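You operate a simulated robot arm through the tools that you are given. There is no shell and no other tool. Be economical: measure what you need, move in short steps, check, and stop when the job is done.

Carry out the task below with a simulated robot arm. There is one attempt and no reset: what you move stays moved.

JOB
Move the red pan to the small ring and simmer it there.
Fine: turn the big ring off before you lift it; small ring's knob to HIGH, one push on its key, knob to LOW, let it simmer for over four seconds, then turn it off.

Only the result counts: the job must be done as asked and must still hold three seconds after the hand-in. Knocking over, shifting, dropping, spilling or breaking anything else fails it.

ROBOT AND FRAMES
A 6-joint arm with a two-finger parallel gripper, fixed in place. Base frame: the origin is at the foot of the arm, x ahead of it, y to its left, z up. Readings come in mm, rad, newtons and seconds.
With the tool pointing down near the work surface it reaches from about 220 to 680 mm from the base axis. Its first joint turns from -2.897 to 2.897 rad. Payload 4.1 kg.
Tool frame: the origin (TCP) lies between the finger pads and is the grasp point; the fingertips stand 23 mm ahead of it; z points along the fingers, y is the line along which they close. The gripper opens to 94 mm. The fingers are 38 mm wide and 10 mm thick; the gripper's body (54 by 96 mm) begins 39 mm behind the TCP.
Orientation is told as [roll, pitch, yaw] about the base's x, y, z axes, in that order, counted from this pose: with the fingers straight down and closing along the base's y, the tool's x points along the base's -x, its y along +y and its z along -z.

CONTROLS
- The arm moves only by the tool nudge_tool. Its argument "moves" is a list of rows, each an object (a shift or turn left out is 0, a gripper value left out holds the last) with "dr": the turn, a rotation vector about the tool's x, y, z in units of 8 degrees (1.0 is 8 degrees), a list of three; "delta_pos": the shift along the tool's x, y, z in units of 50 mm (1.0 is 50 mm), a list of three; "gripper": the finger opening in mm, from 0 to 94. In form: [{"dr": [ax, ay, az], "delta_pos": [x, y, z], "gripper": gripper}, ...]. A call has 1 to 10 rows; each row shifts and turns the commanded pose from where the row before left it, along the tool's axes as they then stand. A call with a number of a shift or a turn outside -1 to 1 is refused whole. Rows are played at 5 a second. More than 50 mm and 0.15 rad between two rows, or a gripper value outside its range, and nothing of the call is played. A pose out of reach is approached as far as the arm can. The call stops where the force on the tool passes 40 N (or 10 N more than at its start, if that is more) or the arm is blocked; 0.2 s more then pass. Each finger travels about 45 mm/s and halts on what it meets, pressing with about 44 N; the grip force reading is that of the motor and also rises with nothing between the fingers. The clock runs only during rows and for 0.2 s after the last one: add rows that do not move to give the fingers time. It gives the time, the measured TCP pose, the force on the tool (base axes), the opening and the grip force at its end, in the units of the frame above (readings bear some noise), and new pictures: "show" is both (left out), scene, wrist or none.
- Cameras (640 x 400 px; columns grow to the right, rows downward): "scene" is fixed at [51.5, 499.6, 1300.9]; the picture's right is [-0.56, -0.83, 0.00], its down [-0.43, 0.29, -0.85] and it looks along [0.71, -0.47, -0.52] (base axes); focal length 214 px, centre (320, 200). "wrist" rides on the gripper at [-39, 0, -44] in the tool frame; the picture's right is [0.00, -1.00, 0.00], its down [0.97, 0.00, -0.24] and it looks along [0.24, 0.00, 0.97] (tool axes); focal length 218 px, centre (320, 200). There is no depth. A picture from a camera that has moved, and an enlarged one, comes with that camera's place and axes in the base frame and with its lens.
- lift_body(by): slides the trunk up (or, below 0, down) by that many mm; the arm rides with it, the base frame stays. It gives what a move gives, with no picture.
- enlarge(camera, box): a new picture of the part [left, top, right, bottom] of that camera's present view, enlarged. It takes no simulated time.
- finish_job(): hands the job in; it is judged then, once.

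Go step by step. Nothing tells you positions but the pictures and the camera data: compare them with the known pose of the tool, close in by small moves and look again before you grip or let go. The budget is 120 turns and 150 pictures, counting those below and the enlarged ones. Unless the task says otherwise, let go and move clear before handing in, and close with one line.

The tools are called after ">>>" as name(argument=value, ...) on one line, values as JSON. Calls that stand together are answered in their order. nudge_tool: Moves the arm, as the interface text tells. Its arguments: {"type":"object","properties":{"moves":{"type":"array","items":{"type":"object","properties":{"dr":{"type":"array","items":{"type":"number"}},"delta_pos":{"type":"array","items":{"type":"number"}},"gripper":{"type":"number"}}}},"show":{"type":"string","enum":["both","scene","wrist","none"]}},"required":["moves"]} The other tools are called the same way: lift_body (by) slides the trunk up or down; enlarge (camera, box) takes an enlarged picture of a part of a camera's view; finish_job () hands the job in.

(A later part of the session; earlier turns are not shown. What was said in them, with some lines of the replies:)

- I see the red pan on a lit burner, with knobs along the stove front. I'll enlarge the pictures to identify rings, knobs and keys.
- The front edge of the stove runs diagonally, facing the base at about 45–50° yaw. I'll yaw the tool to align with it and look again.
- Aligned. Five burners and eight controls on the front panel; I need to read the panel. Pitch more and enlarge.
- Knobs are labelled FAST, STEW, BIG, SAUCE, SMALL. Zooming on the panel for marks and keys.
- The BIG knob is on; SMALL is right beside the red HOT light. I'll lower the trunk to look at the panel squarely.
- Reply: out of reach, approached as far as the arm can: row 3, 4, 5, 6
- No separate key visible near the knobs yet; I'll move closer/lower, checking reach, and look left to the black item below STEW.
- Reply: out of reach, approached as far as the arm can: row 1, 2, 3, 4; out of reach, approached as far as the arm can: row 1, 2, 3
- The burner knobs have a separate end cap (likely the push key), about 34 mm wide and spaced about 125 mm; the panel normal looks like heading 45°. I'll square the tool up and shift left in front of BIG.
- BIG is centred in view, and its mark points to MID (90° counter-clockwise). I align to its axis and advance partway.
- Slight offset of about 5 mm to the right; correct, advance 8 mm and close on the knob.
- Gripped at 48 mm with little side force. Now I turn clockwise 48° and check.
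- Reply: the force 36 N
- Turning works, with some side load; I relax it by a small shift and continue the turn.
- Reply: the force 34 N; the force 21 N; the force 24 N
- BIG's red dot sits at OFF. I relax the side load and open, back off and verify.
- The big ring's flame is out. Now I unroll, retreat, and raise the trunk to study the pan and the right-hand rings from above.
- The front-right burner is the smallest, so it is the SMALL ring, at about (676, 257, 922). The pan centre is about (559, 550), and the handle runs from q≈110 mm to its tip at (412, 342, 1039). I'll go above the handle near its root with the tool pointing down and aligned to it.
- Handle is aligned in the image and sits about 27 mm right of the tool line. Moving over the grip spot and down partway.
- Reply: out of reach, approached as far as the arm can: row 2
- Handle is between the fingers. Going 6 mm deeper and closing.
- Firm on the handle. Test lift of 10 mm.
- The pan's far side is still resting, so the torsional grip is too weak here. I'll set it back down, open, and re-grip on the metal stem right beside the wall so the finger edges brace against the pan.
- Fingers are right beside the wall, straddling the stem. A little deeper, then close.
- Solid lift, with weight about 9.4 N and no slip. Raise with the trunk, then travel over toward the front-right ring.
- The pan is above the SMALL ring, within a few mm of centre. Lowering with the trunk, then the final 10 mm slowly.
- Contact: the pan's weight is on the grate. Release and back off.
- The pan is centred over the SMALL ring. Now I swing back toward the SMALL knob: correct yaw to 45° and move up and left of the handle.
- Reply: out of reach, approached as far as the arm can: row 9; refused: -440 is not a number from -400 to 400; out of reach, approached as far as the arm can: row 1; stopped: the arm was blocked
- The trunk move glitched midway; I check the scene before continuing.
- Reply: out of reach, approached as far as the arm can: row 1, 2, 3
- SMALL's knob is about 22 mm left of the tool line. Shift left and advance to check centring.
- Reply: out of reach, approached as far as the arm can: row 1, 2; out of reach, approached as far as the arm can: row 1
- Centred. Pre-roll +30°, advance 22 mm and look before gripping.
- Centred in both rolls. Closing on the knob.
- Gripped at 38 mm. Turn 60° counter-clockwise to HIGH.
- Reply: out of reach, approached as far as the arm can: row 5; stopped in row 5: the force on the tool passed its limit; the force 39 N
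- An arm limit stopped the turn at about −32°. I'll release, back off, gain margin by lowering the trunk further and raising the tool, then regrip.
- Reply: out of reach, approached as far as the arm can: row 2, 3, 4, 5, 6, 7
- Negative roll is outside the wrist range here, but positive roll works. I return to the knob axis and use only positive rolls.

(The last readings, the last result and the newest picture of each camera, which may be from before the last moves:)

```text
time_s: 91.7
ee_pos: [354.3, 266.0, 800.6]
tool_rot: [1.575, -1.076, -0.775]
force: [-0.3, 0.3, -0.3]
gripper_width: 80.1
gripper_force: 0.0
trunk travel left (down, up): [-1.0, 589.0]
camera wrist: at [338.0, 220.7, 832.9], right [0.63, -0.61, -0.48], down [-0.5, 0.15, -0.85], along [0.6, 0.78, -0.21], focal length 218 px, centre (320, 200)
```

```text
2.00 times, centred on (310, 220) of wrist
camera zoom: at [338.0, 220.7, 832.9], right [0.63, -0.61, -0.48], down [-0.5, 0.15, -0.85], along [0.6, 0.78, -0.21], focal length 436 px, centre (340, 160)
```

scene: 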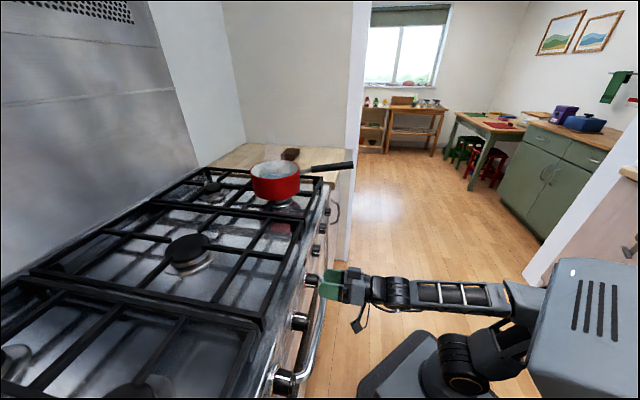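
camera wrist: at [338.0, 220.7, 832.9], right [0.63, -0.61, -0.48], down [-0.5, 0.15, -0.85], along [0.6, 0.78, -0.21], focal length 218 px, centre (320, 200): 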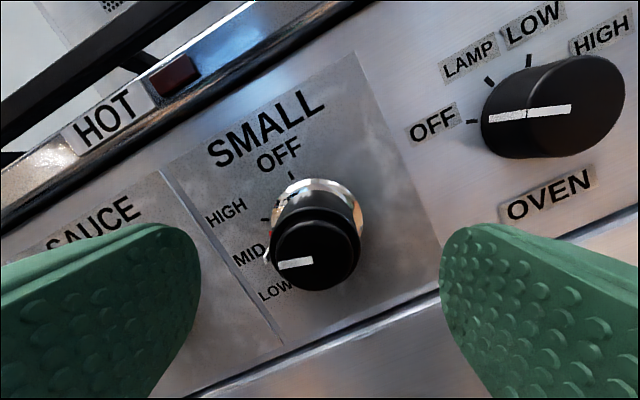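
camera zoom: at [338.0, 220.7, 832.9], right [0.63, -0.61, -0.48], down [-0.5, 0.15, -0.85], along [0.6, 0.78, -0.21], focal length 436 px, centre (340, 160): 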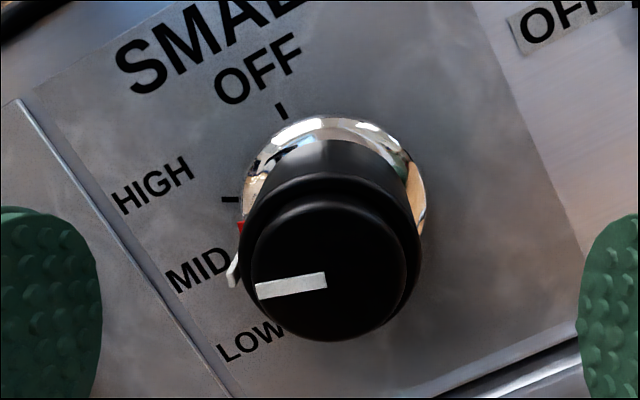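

After release the mark sits near −72°, past HIGH toward MID. I regrip and turn it back about 11°.

>>> nudge_tool(moves=[{"delta_pos": [-0.02, 0.02, 0.3]}, {"delta_pos": [0, 0, 0.3]}, {"gripper": 20}, {}, {}, {}, {}], show="wrist")

```text
time_s: 93.3
ee_pos: [375.3, 289.1, 801.9]
tool_rot: [1.572, -1.076, -0.776]
force: [4.1, -0.4, -1.6]
gripper_width: 38.0
gripper_force: 44.9
trunk travel left (down, up): [-1.0, 589.0]
camera wrist: at [358.5, 244.2, 834.0], right [0.63, -0.61, -0.48], down [-0.5, 0.15, -0.85], along [0.6, 0.78, -0.21], focal length 218 px, centre (320, 200)
```

wrist: 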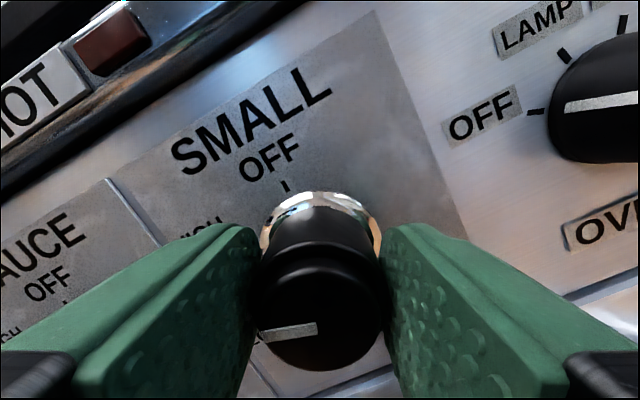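

>>> nudge_tool(moves=[{"dr": [0, 0, 0.7]}, {"dr": [0, 0, 0.8]}, {}, {"gripper": 80}, {}, {}, {}, {"delta_pos": [0, 0, -0.5]}, {"delta_pos": [0, 0, -0.3]}, {}], show="wrist")

>>> enlarge(camera="wrist", box=[200, 120, 420, 320])

```text
time_s: 95.5
ee_pos: [347.5, 259.8, 802.5]
tool_rot: [1.572, -0.867, -0.774]
force: [-0.4, 0.6, 0.5]
gripper_width: 79.9
gripper_force: 0.1
trunk travel left (down, up): [-1.0, 589.0]
camera wrist: at [336.4, 210.2, 828.9], right [0.55, -0.53, -0.65], down [-0.62, 0.27, -0.74], along [0.57, 0.8, -0.18], focal length 218 px, centre (320, 200)
```

wrist: 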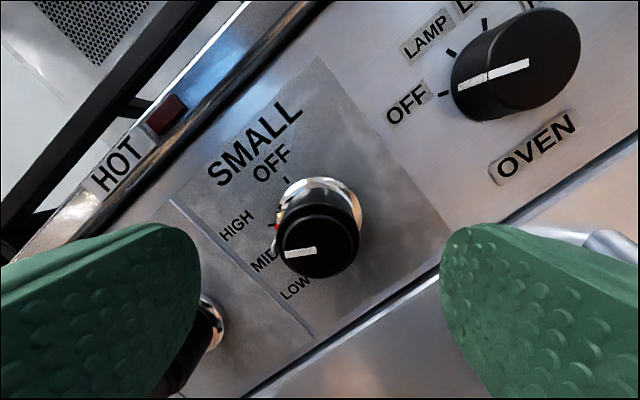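

```text
2.00 times, centred on (310, 220) of wrist
camera zoom: at [336.4, 210.2, 828.9], right [0.55, -0.53, -0.65], down [-0.62, 0.27, -0.74], along [0.57, 0.8, -0.18], focal length 436 px, centre (340, 160)
```

zoom: 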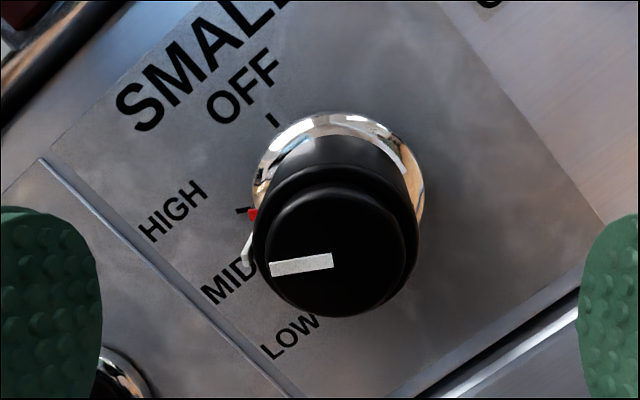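

HIGH is set: the red dot is at the HIGH tick. Now close the fingers and approach the end cap to push it.

>>> nudge_tool(moves=[{"gripper": 0}, {}, {}, {}, {}, {"delta_pos": [0, 0, 0.08]}, {"delta_pos": [0, 0, 0.04]}, {}], show="wrist")

```text
time_s: 97.3
ee_pos: [351.9, 263.8, 802.4]
tool_rot: [1.574, -0.865, -0.773]
force: [0.7, 0.0, -0.2]
gripper_width: 0.2
gripper_force: 42.1
trunk travel left (down, up): [-1.0, 589.0]
camera wrist: at [340.8, 214.8, 829.9], right [0.55, -0.53, -0.65], down [-0.62, 0.27, -0.74], along [0.57, 0.8, -0.18], focal length 218 px, centre (320, 200)
```

wrist: 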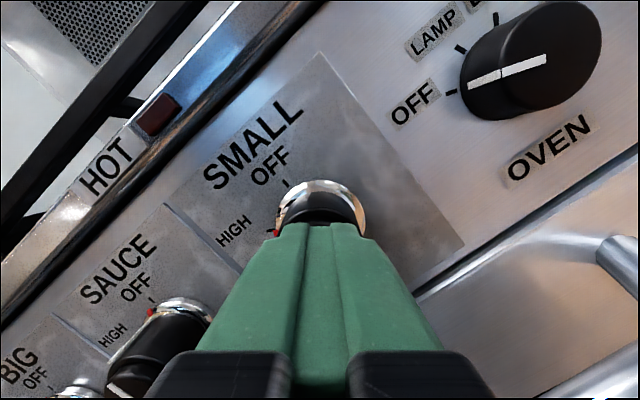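

>>> nudge_tool(moves=[{"delta_pos": [0, 0, 0.04]}, {"delta_pos": [0, 0, 0.04]}, {"delta_pos": [0, 0, 0.04]}, {}], show="none")

```text
time_s: 98.3
ee_pos: [354.9, 267.8, 803.5]
tool_rot: [1.574, -0.866, -0.774]
force: [0.8, -0.4, -0.2]
gripper_width: 0.1
gripper_force: 42.2
trunk travel left (down, up): [-1.0, 589.0]
```

>>> nudge_tool(moves=[{"delta_pos": [0, 0, 0.04]}, {"delta_pos": [0, 0, 0.04]}, {"delta_pos": [0, 0, 0.04]}, {}], show="none")

```text
time_s: 99.3
ee_pos: [360.9, 272.8, 803.2]
tool_rot: [1.575, -0.866, -0.775]
force: [-1.1, -2.5, 1.1]
gripper_width: 0.3
gripper_force: 42.1
trunk travel left (down, up): [-1.0, 589.0]
```

Contact at tips n≈471. Continue the same push slowly.

>>> nudge_tool(moves=[{"delta_pos": [0, 0, 0.03]}, {"delta_pos": [0, 0, 0.03]}, {}], show="wrist")

>>> enlarge(camera="scene", box=[180, 120, 360, 240])

```text
time_s: 100.1
ee_pos: [362.1, 275.3, 803.1]
tool_rot: [1.577, -0.865, -0.774]
force: [-8.0, -11.5, 0.1]
gripper_width: 0.0
gripper_force: 42.9
trunk travel left (down, up): [-1.0, 589.0]
camera wrist: at [351.1, 225.6, 830.6], right [0.55, -0.53, -0.65], down [-0.62, 0.27, -0.74], along [0.57, 0.8, -0.18], focal length 218 px, centre (320, 200)
```

wrist: 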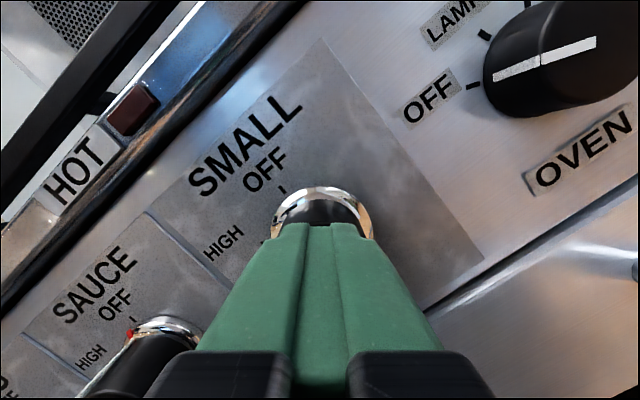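

```text
3.33 times, centred on (270, 180) of scene
camera zoom: at [51.5, 499.6, 1300.9], right [-0.56, -0.83, 0.0], down [-0.43, 0.29, -0.85], along [0.71, -0.47, -0.52], focal length 715 px, centre (487, 267)
```

zoom: 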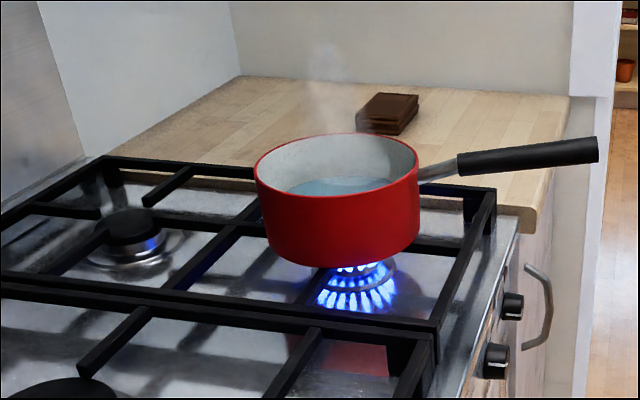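

The ring has lit under the pan. Retract straight, open, and roll for turning to LOW.

>>> nudge_tool(moves=[{"delta_pos": [0, 0, -0.5]}, {"gripper": 80, "dr": [0, 0, 1]}, {"dr": [0, 0, 1]}, {"dr": [0, 0, 1]}, {"dr": [0, 0, 1]}, {"dr": [0, 0, 0.6]}, {}], show="wrist")

```text
time_s: 101.7
ee_pos: [344.7, 258.9, 801.7]
tool_rot: [1.572, -0.221, -0.773]
force: [-0.1, 0.9, 0.1]
gripper_width: 80.0
gripper_force: 0.0
trunk travel left (down, up): [-1.0, 589.0]
camera wrist: at [342.1, 200.2, 809.0], right [0.16, -0.15, -0.98], down [-0.85, 0.49, -0.21], along [0.51, 0.86, -0.05], focal length 218 px, centre (320, 200)
```

wrist: 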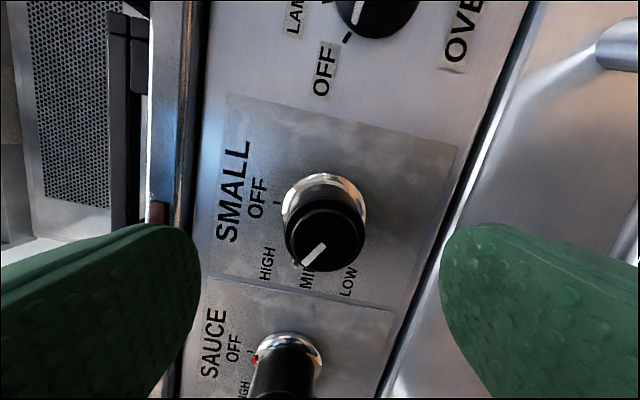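

>>> nudge_tool(moves=[{"delta_pos": [0, -0.02, 0.43]}, {"delta_pos": [0, 0, 0.4]}, {"gripper": 20}, {}, {}, {}, {}], show="none")

>>> nudge_tool(moves=[{"dr": [0, 0, -1]}, {"dr": [0, 0, -1]}, {"dr": [0, 0, -1]}, {"dr": [0, 0, -1]}, {"dr": [0, 0, -1]}, {"dr": [0, 0, -1]}, {"dr": [0, 0, -1]}, {"dr": [0, 0, -0.6]}, {}], show="wrist")

>>> enlarge(camera="scene", box=[180, 120, 360, 240])

```text
time_s: 103.3
ee_pos: [375.8, 286.2, 800.9]
tool_rot: [1.574, -0.223, -0.773]
force: [1.0, 1.3, -1.3]
gripper_width: 38.6
gripper_force: 45.1
trunk travel left (down, up): [-1.0, 589.0]
```

```text
time_s: 105.3
ee_pos: [373.6, 287.5, 800.7]
tool_rot: [1.595, -1.287, -0.793]
force: [7.9, 21.6, 20.1]
gripper_width: 38.9
gripper_force: 45.0
trunk travel left (down, up): [-1.0, 589.0]
camera wrist: at [352.0, 248.4, 837.5], right [0.69, -0.67, -0.28], down [-0.36, 0.02, -0.93], along [0.63, 0.74, -0.22], focal length 218 px, centre (320, 200)
```

wrist: 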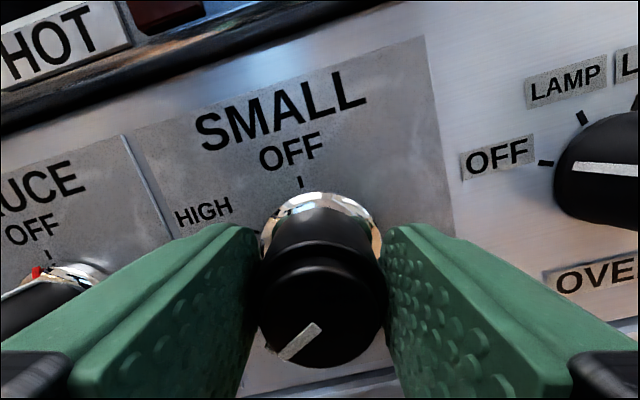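

```text
3.33 times, centred on (270, 180) of scene
camera zoom: at [51.5, 499.6, 1300.9], right [-0.56, -0.83, 0.0], down [-0.43, 0.29, -0.85], along [0.71, -0.47, -0.52], focal length 715 px, centre (487, 267)
```

zoom: 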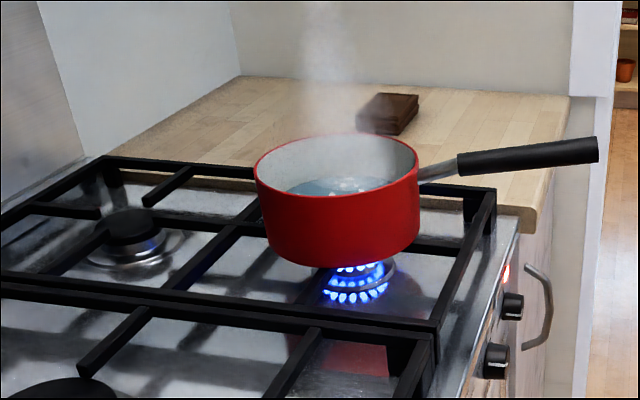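

The flame is visibly lower near LOW (about −115°). Small extra turn and load relief, then wait.

>>> nudge_tool(moves=[{"delta_pos": [-0.03, 0.03, 0.02]}, {"dr": [0, 0, -0.5]}, {}, {}, {}, {}, {}, {}, {}], show="wrist")

>>> enlarge(camera="scene", box=[180, 120, 360, 240])

```text
time_s: 107.3
ee_pos: [373.9, 287.9, 802.1]
tool_rot: [1.566, -1.354, -0.765]
force: [-16.2, -10.9, -12.9]
gripper_width: 38.2
gripper_force: 45.0
trunk travel left (down, up): [-1.0, 589.0]
camera wrist: at [350.0, 250.7, 837.9], right [0.7, -0.68, -0.21], down [-0.32, -0.03, -0.95], along [0.64, 0.73, -0.24], focal length 218 px, centre (320, 200)
```

wrist: 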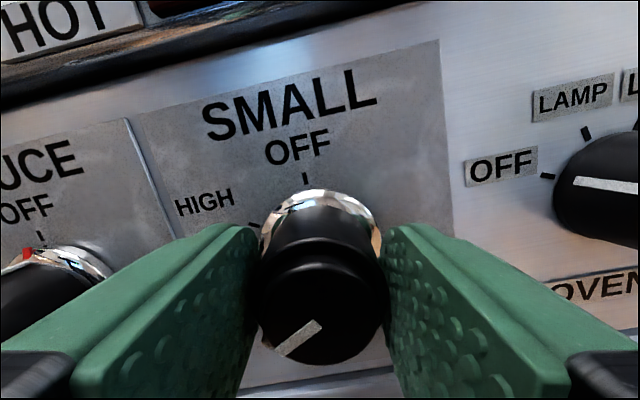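

```text
3.33 times, centred on (270, 180) of scene
camera zoom: at [51.5, 499.6, 1300.9], right [-0.56, -0.83, 0.0], down [-0.43, 0.29, -0.85], along [0.71, -0.47, -0.52], focal length 715 px, centre (487, 267)
```

zoom: 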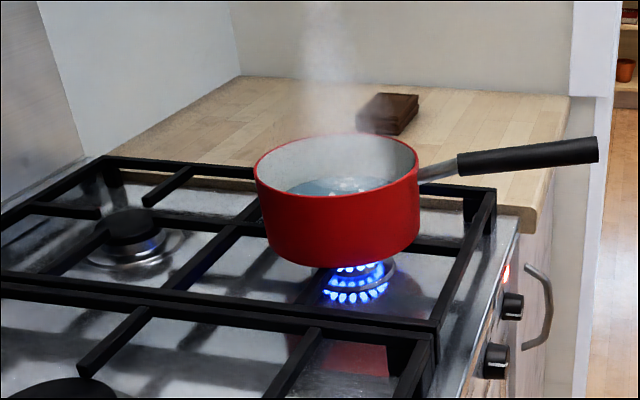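

>>> nudge_tool(moves=[{"delta_pos": [0.02, 0, -0.03]}, {}, {"gripper": 80}, {}, {}, {}, {"delta_pos": [0, 0, -0.5]}, {}], show="wrist")

>>> enlarge(camera="wrist", box=[200, 120, 420, 320])

>>> enlarge(camera="scene", box=[180, 120, 360, 240])

```text
time_s: 109.1
ee_pos: [357.3, 269.6, 802.5]
tool_rot: [1.576, -1.354, -0.779]
force: [0.6, 0.4, -0.1]
gripper_width: 79.9
gripper_force: 0.1
trunk travel left (down, up): [-1.0, 589.0]
camera wrist: at [333.4, 231.6, 838.9], right [0.7, -0.68, -0.21], down [-0.32, -0.03, -0.95], along [0.64, 0.73, -0.23], focal length 218 px, centre (320, 200)
```

wrist: 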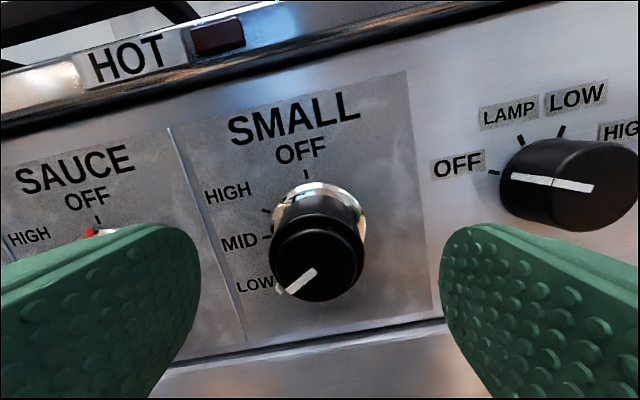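

```text
2.00 times, centred on (310, 220) of wrist
camera zoom: at [333.4, 231.6, 838.9], right [0.7, -0.68, -0.21], down [-0.32, -0.03, -0.95], along [0.64, 0.73, -0.23], focal length 436 px, centre (340, 160)
```

zoom: 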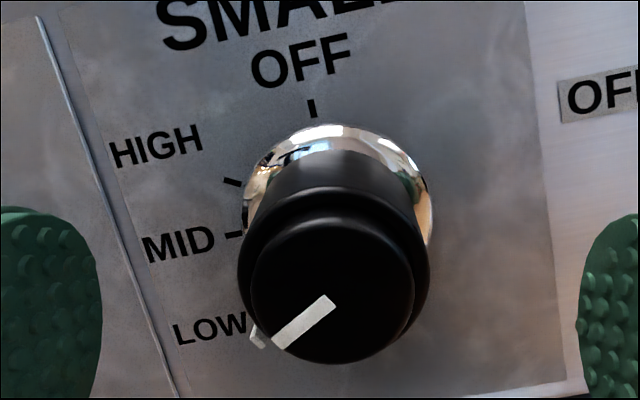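

```text
3.33 times, centred on (270, 180) of scene
camera zoom: at [51.5, 499.6, 1300.9], right [-0.56, -0.83, 0.0], down [-0.43, 0.29, -0.85], along [0.71, -0.47, -0.52], focal length 715 px, centre (487, 267)
```

zoom: 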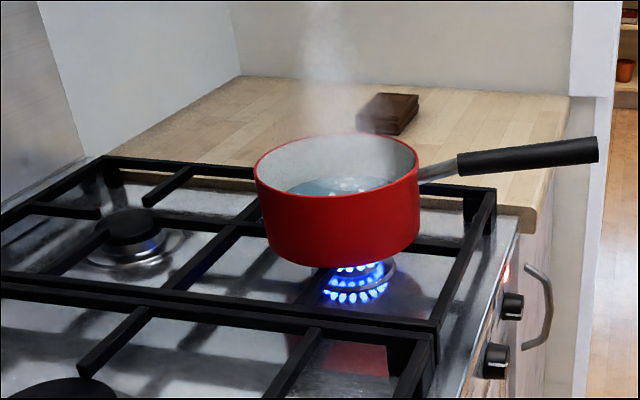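

LOW confirmed, with the mark at the LOW tick and a small flame. I let it simmer a bit longer while regripping.

>>> nudge_tool(moves=[{}, {}, {}, {"delta_pos": [0.01, 0.015, 0.5]}, {"gripper": 20}, {}, {}, {}, {}, {}], show="none")

>>> nudge_tool(moves=[{}, {}, {"dr": [0, 0, 1]}, {"dr": [0, 0, 1]}, {"dr": [0, 0, 1]}, {"dr": [0, 0, 1]}, {"dr": [0, 0, 1]}, {"dr": [0, 0, 1]}, {"dr": [0, 0, 1]}, {"dr": [0, 0, 1]}], show="wrist")

```text
time_s: 111.3
ee_pos: [373.7, 287.6, 801.0]
tool_rot: [1.58, -1.355, -0.779]
force: [-0.8, 4.9, 0.7]
gripper_width: 38.4
gripper_force: 45.2
trunk travel left (down, up): [-1.0, 589.0]
```

```text
time_s: 113.5
ee_pos: [373.8, 288.5, 800.0]
tool_rot: [1.567, -0.234, -0.771]
force: [-6.6, -29.7, -18.6]
gripper_width: 38.1
gripper_force: 44.9
trunk travel left (down, up): [-1.0, 589.0]
camera wrist: at [371.2, 229.3, 807.9], right [0.16, -0.16, -0.97], down [-0.84, 0.49, -0.22], along [0.51, 0.86, -0.06], focal length 218 px, centre (320, 200)
```

wrist: 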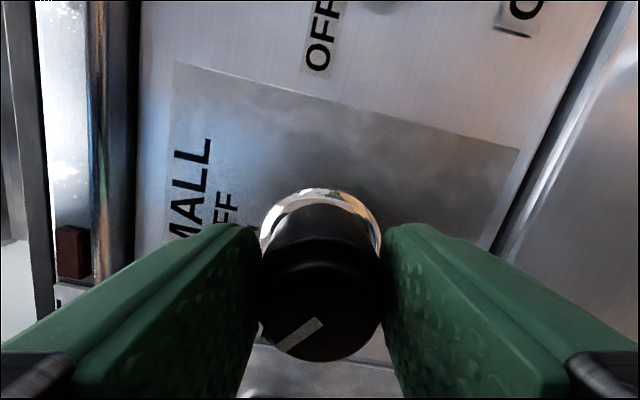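

>>> nudge_tool(moves=[{"delta_pos": [-0.022, -0.036, -0.03]}, {}, {"dr": [0, 0, 1]}, {"dr": [0, 0, 1]}, {}], show="none")

```text
time_s: 114.7
ee_pos: [373.8, 288.3, 799.7]
tool_rot: [1.572, 0.045, -0.771]
force: [13.8, 4.2, -3.6]
gripper_width: 38.2
gripper_force: 45.1
trunk travel left (down, up): [-1.0, 589.0]
```

Rolls beyond 90° are reachable, so I continue the turn toward OFF.

>>> nudge_tool(moves=[{"dr": [0, 0, 1]}, {"dr": [0, 0, 1]}, {"dr": [0, 0, 1]}, {}], show="wrist")

```text
time_s: 115.7
ee_pos: [372.7, 287.2, 799.9]
tool_rot: [1.572, 0.461, -0.77]
force: [22.7, 16.4, 4.2]
gripper_width: 38.2
gripper_force: 45.0
trunk travel left (down, up): [-1.0, 589.0]
camera wrist: at [368.9, 231.3, 780.5], right [-0.32, 0.31, -0.9], down [-0.79, 0.43, 0.43], along [0.52, 0.85, 0.11], focal length 218 px, centre (320, 200)
```

wrist: 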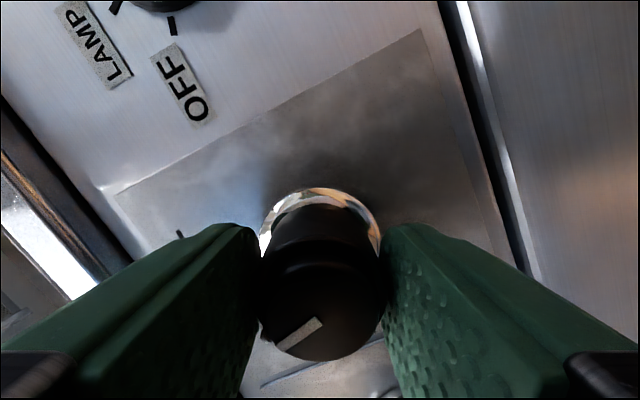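

>>> nudge_tool(moves=[{"delta_pos": [0, 0, 0.03], "dr": [0, 0, 0.9]}, {"dr": [0, 0, 0.85]}, {}, {}], show="wrist")

>>> enlarge(camera="scene", box=[180, 120, 360, 240])

```text
time_s: 116.7
ee_pos: [373.3, 287.2, 799.5]
tool_rot: [1.573, 0.704, -0.77]
force: [2.8, 6.3, -1.0]
gripper_width: 37.9
gripper_force: 44.9
trunk travel left (down, up): [-1.0, 589.0]
camera wrist: at [365.1, 234.9, 772.5], right [-0.46, 0.45, -0.76], down [-0.7, 0.34, 0.63], along [0.55, 0.82, 0.16], focal length 218 px, centre (320, 200)
```

wrist: 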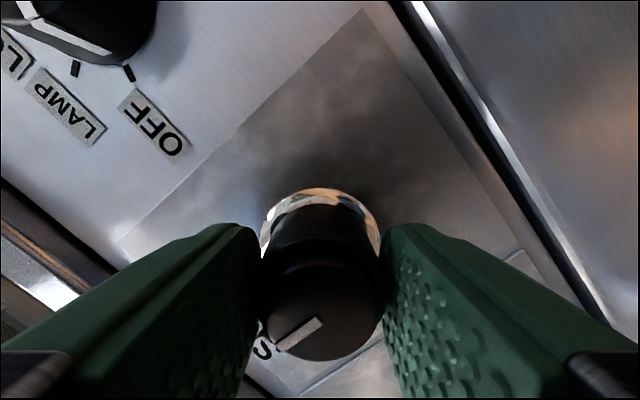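

```text
3.33 times, centred on (270, 180) of scene
camera zoom: at [51.5, 499.6, 1300.9], right [-0.56, -0.83, 0.0], down [-0.43, 0.29, -0.85], along [0.71, -0.47, -0.52], focal length 715 px, centre (487, 267)
```

zoom: 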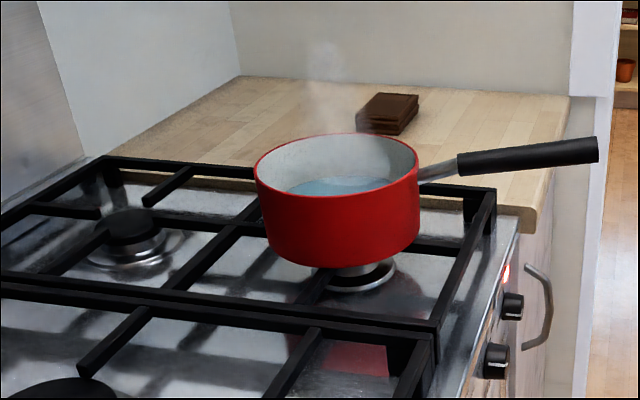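

The flame is out. Release, retract, unroll and verify the knob.

>>> nudge_tool(moves=[{"gripper": 80}, {}, {}, {}, {"delta_pos": [0, 0, -0.6]}, {"dr": [0, 0, -1]}, {"dr": [0, 0, -1]}, {"dr": [0, 0, -1]}, {"dr": [0, 0, -1]}, {"dr": [0, 0, -1]}], show="none")

>>> nudge_tool(moves=[{"dr": [0, 0, -1]}, {"dr": [0, 0, -1]}, {"dr": [0, 0, -1]}, {"dr": [0, 0, -1]}, {"dr": [0, 0, -1]}, {"dr": [0, 0, -1]}, {"dr": [0, 0, -1]}, {"dr": [0, 0, -1]}, {}], show="both")

>>> enlarge(camera="wrist", box=[200, 120, 420, 320])

```text
time_s: 118.9
ee_pos: [351.7, 264.9, 799.9]
tool_rot: [1.572, 0.004, -0.772]
force: [-0.4, -0.7, 0.5]
gripper_width: 80.2
gripper_force: 0.0
trunk travel left (down, up): [-1.0, 589.0]
```

```text
time_s: 120.9
ee_pos: [352.6, 266.9, 799.0]
tool_rot: [1.574, -1.111, -0.774]
force: [0.0, 0.0, 0.4]
gripper_width: 80.1
gripper_force: 0.0
trunk travel left (down, up): [-1.0, 589.0]
camera wrist: at [335.2, 223.0, 833.2], right [0.64, -0.62, -0.44], down [-0.47, 0.13, -0.87], along [0.6, 0.77, -0.21], focal length 218 px, centre (320, 200)
```

scene: 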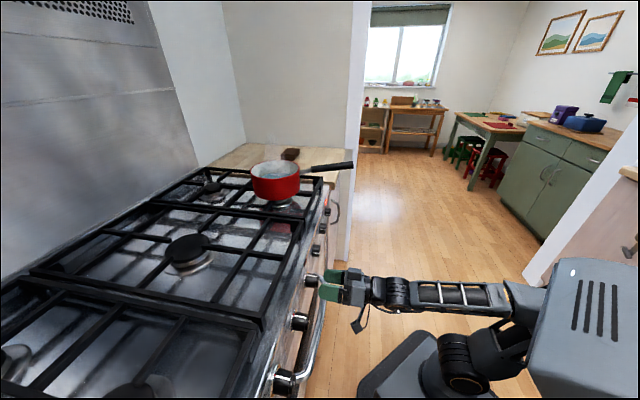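
wrist: 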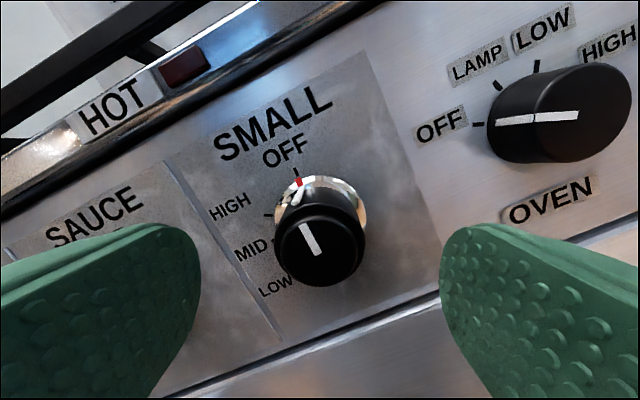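

```text
2.00 times, centred on (310, 220) of wrist
camera zoom: at [335.2, 223.0, 833.2], right [0.64, -0.62, -0.44], down [-0.47, 0.13, -0.87], along [0.6, 0.77, -0.21], focal length 436 px, centre (340, 160)
```

zoom: 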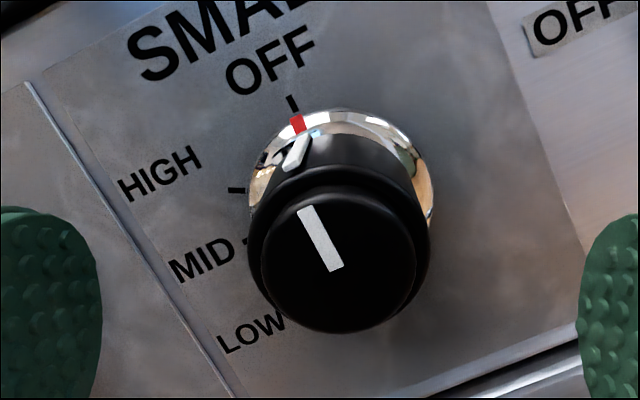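

SMALL's dot is exactly at OFF, the pan is level on the small ring, and all flames are out. Retract a little and hand in.

>>> nudge_tool(moves=[{"delta_pos": [0, 0, -0.4]}, {}, {}], show="both")

```text
time_s: 121.7
ee_pos: [340.2, 252.7, 798.3]
tool_rot: [1.57, -1.109, -0.77]
force: [0.7, 0.1, 0.3]
gripper_width: 80.2
gripper_force: 0.0
trunk travel left (down, up): [-1.0, 589.0]
camera wrist: at [322.4, 209.3, 831.7], right [0.64, -0.62, -0.44], down [-0.48, 0.13, -0.87], along [0.6, 0.77, -0.22], focal length 218 px, centre (320, 200)
```

scene: 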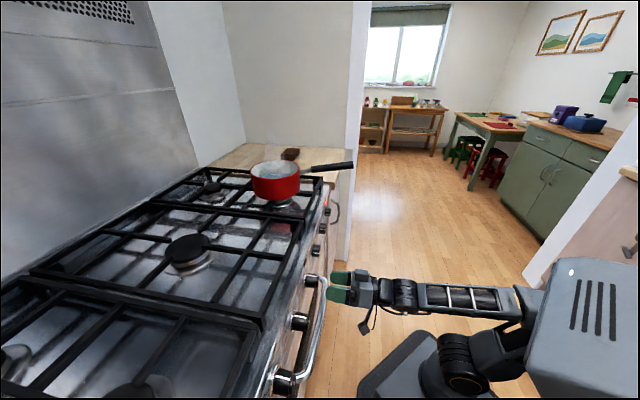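
wrist: 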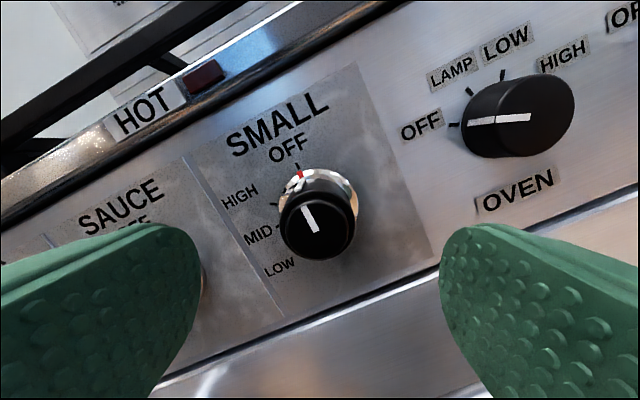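

Everything is in place and the hand is clear, so I'm handing in.

>>> finish_job()

```text
The job is handed in.
```

I turned the big ring off, moved the red pan to the small ring and lit it on HIGH with one push of its key. It then simmered on LOW for more than four seconds before I turned it off. While setting HIGH, before the ring was lit, the knob briefly went past HIGH towards MID, and I turned it back.
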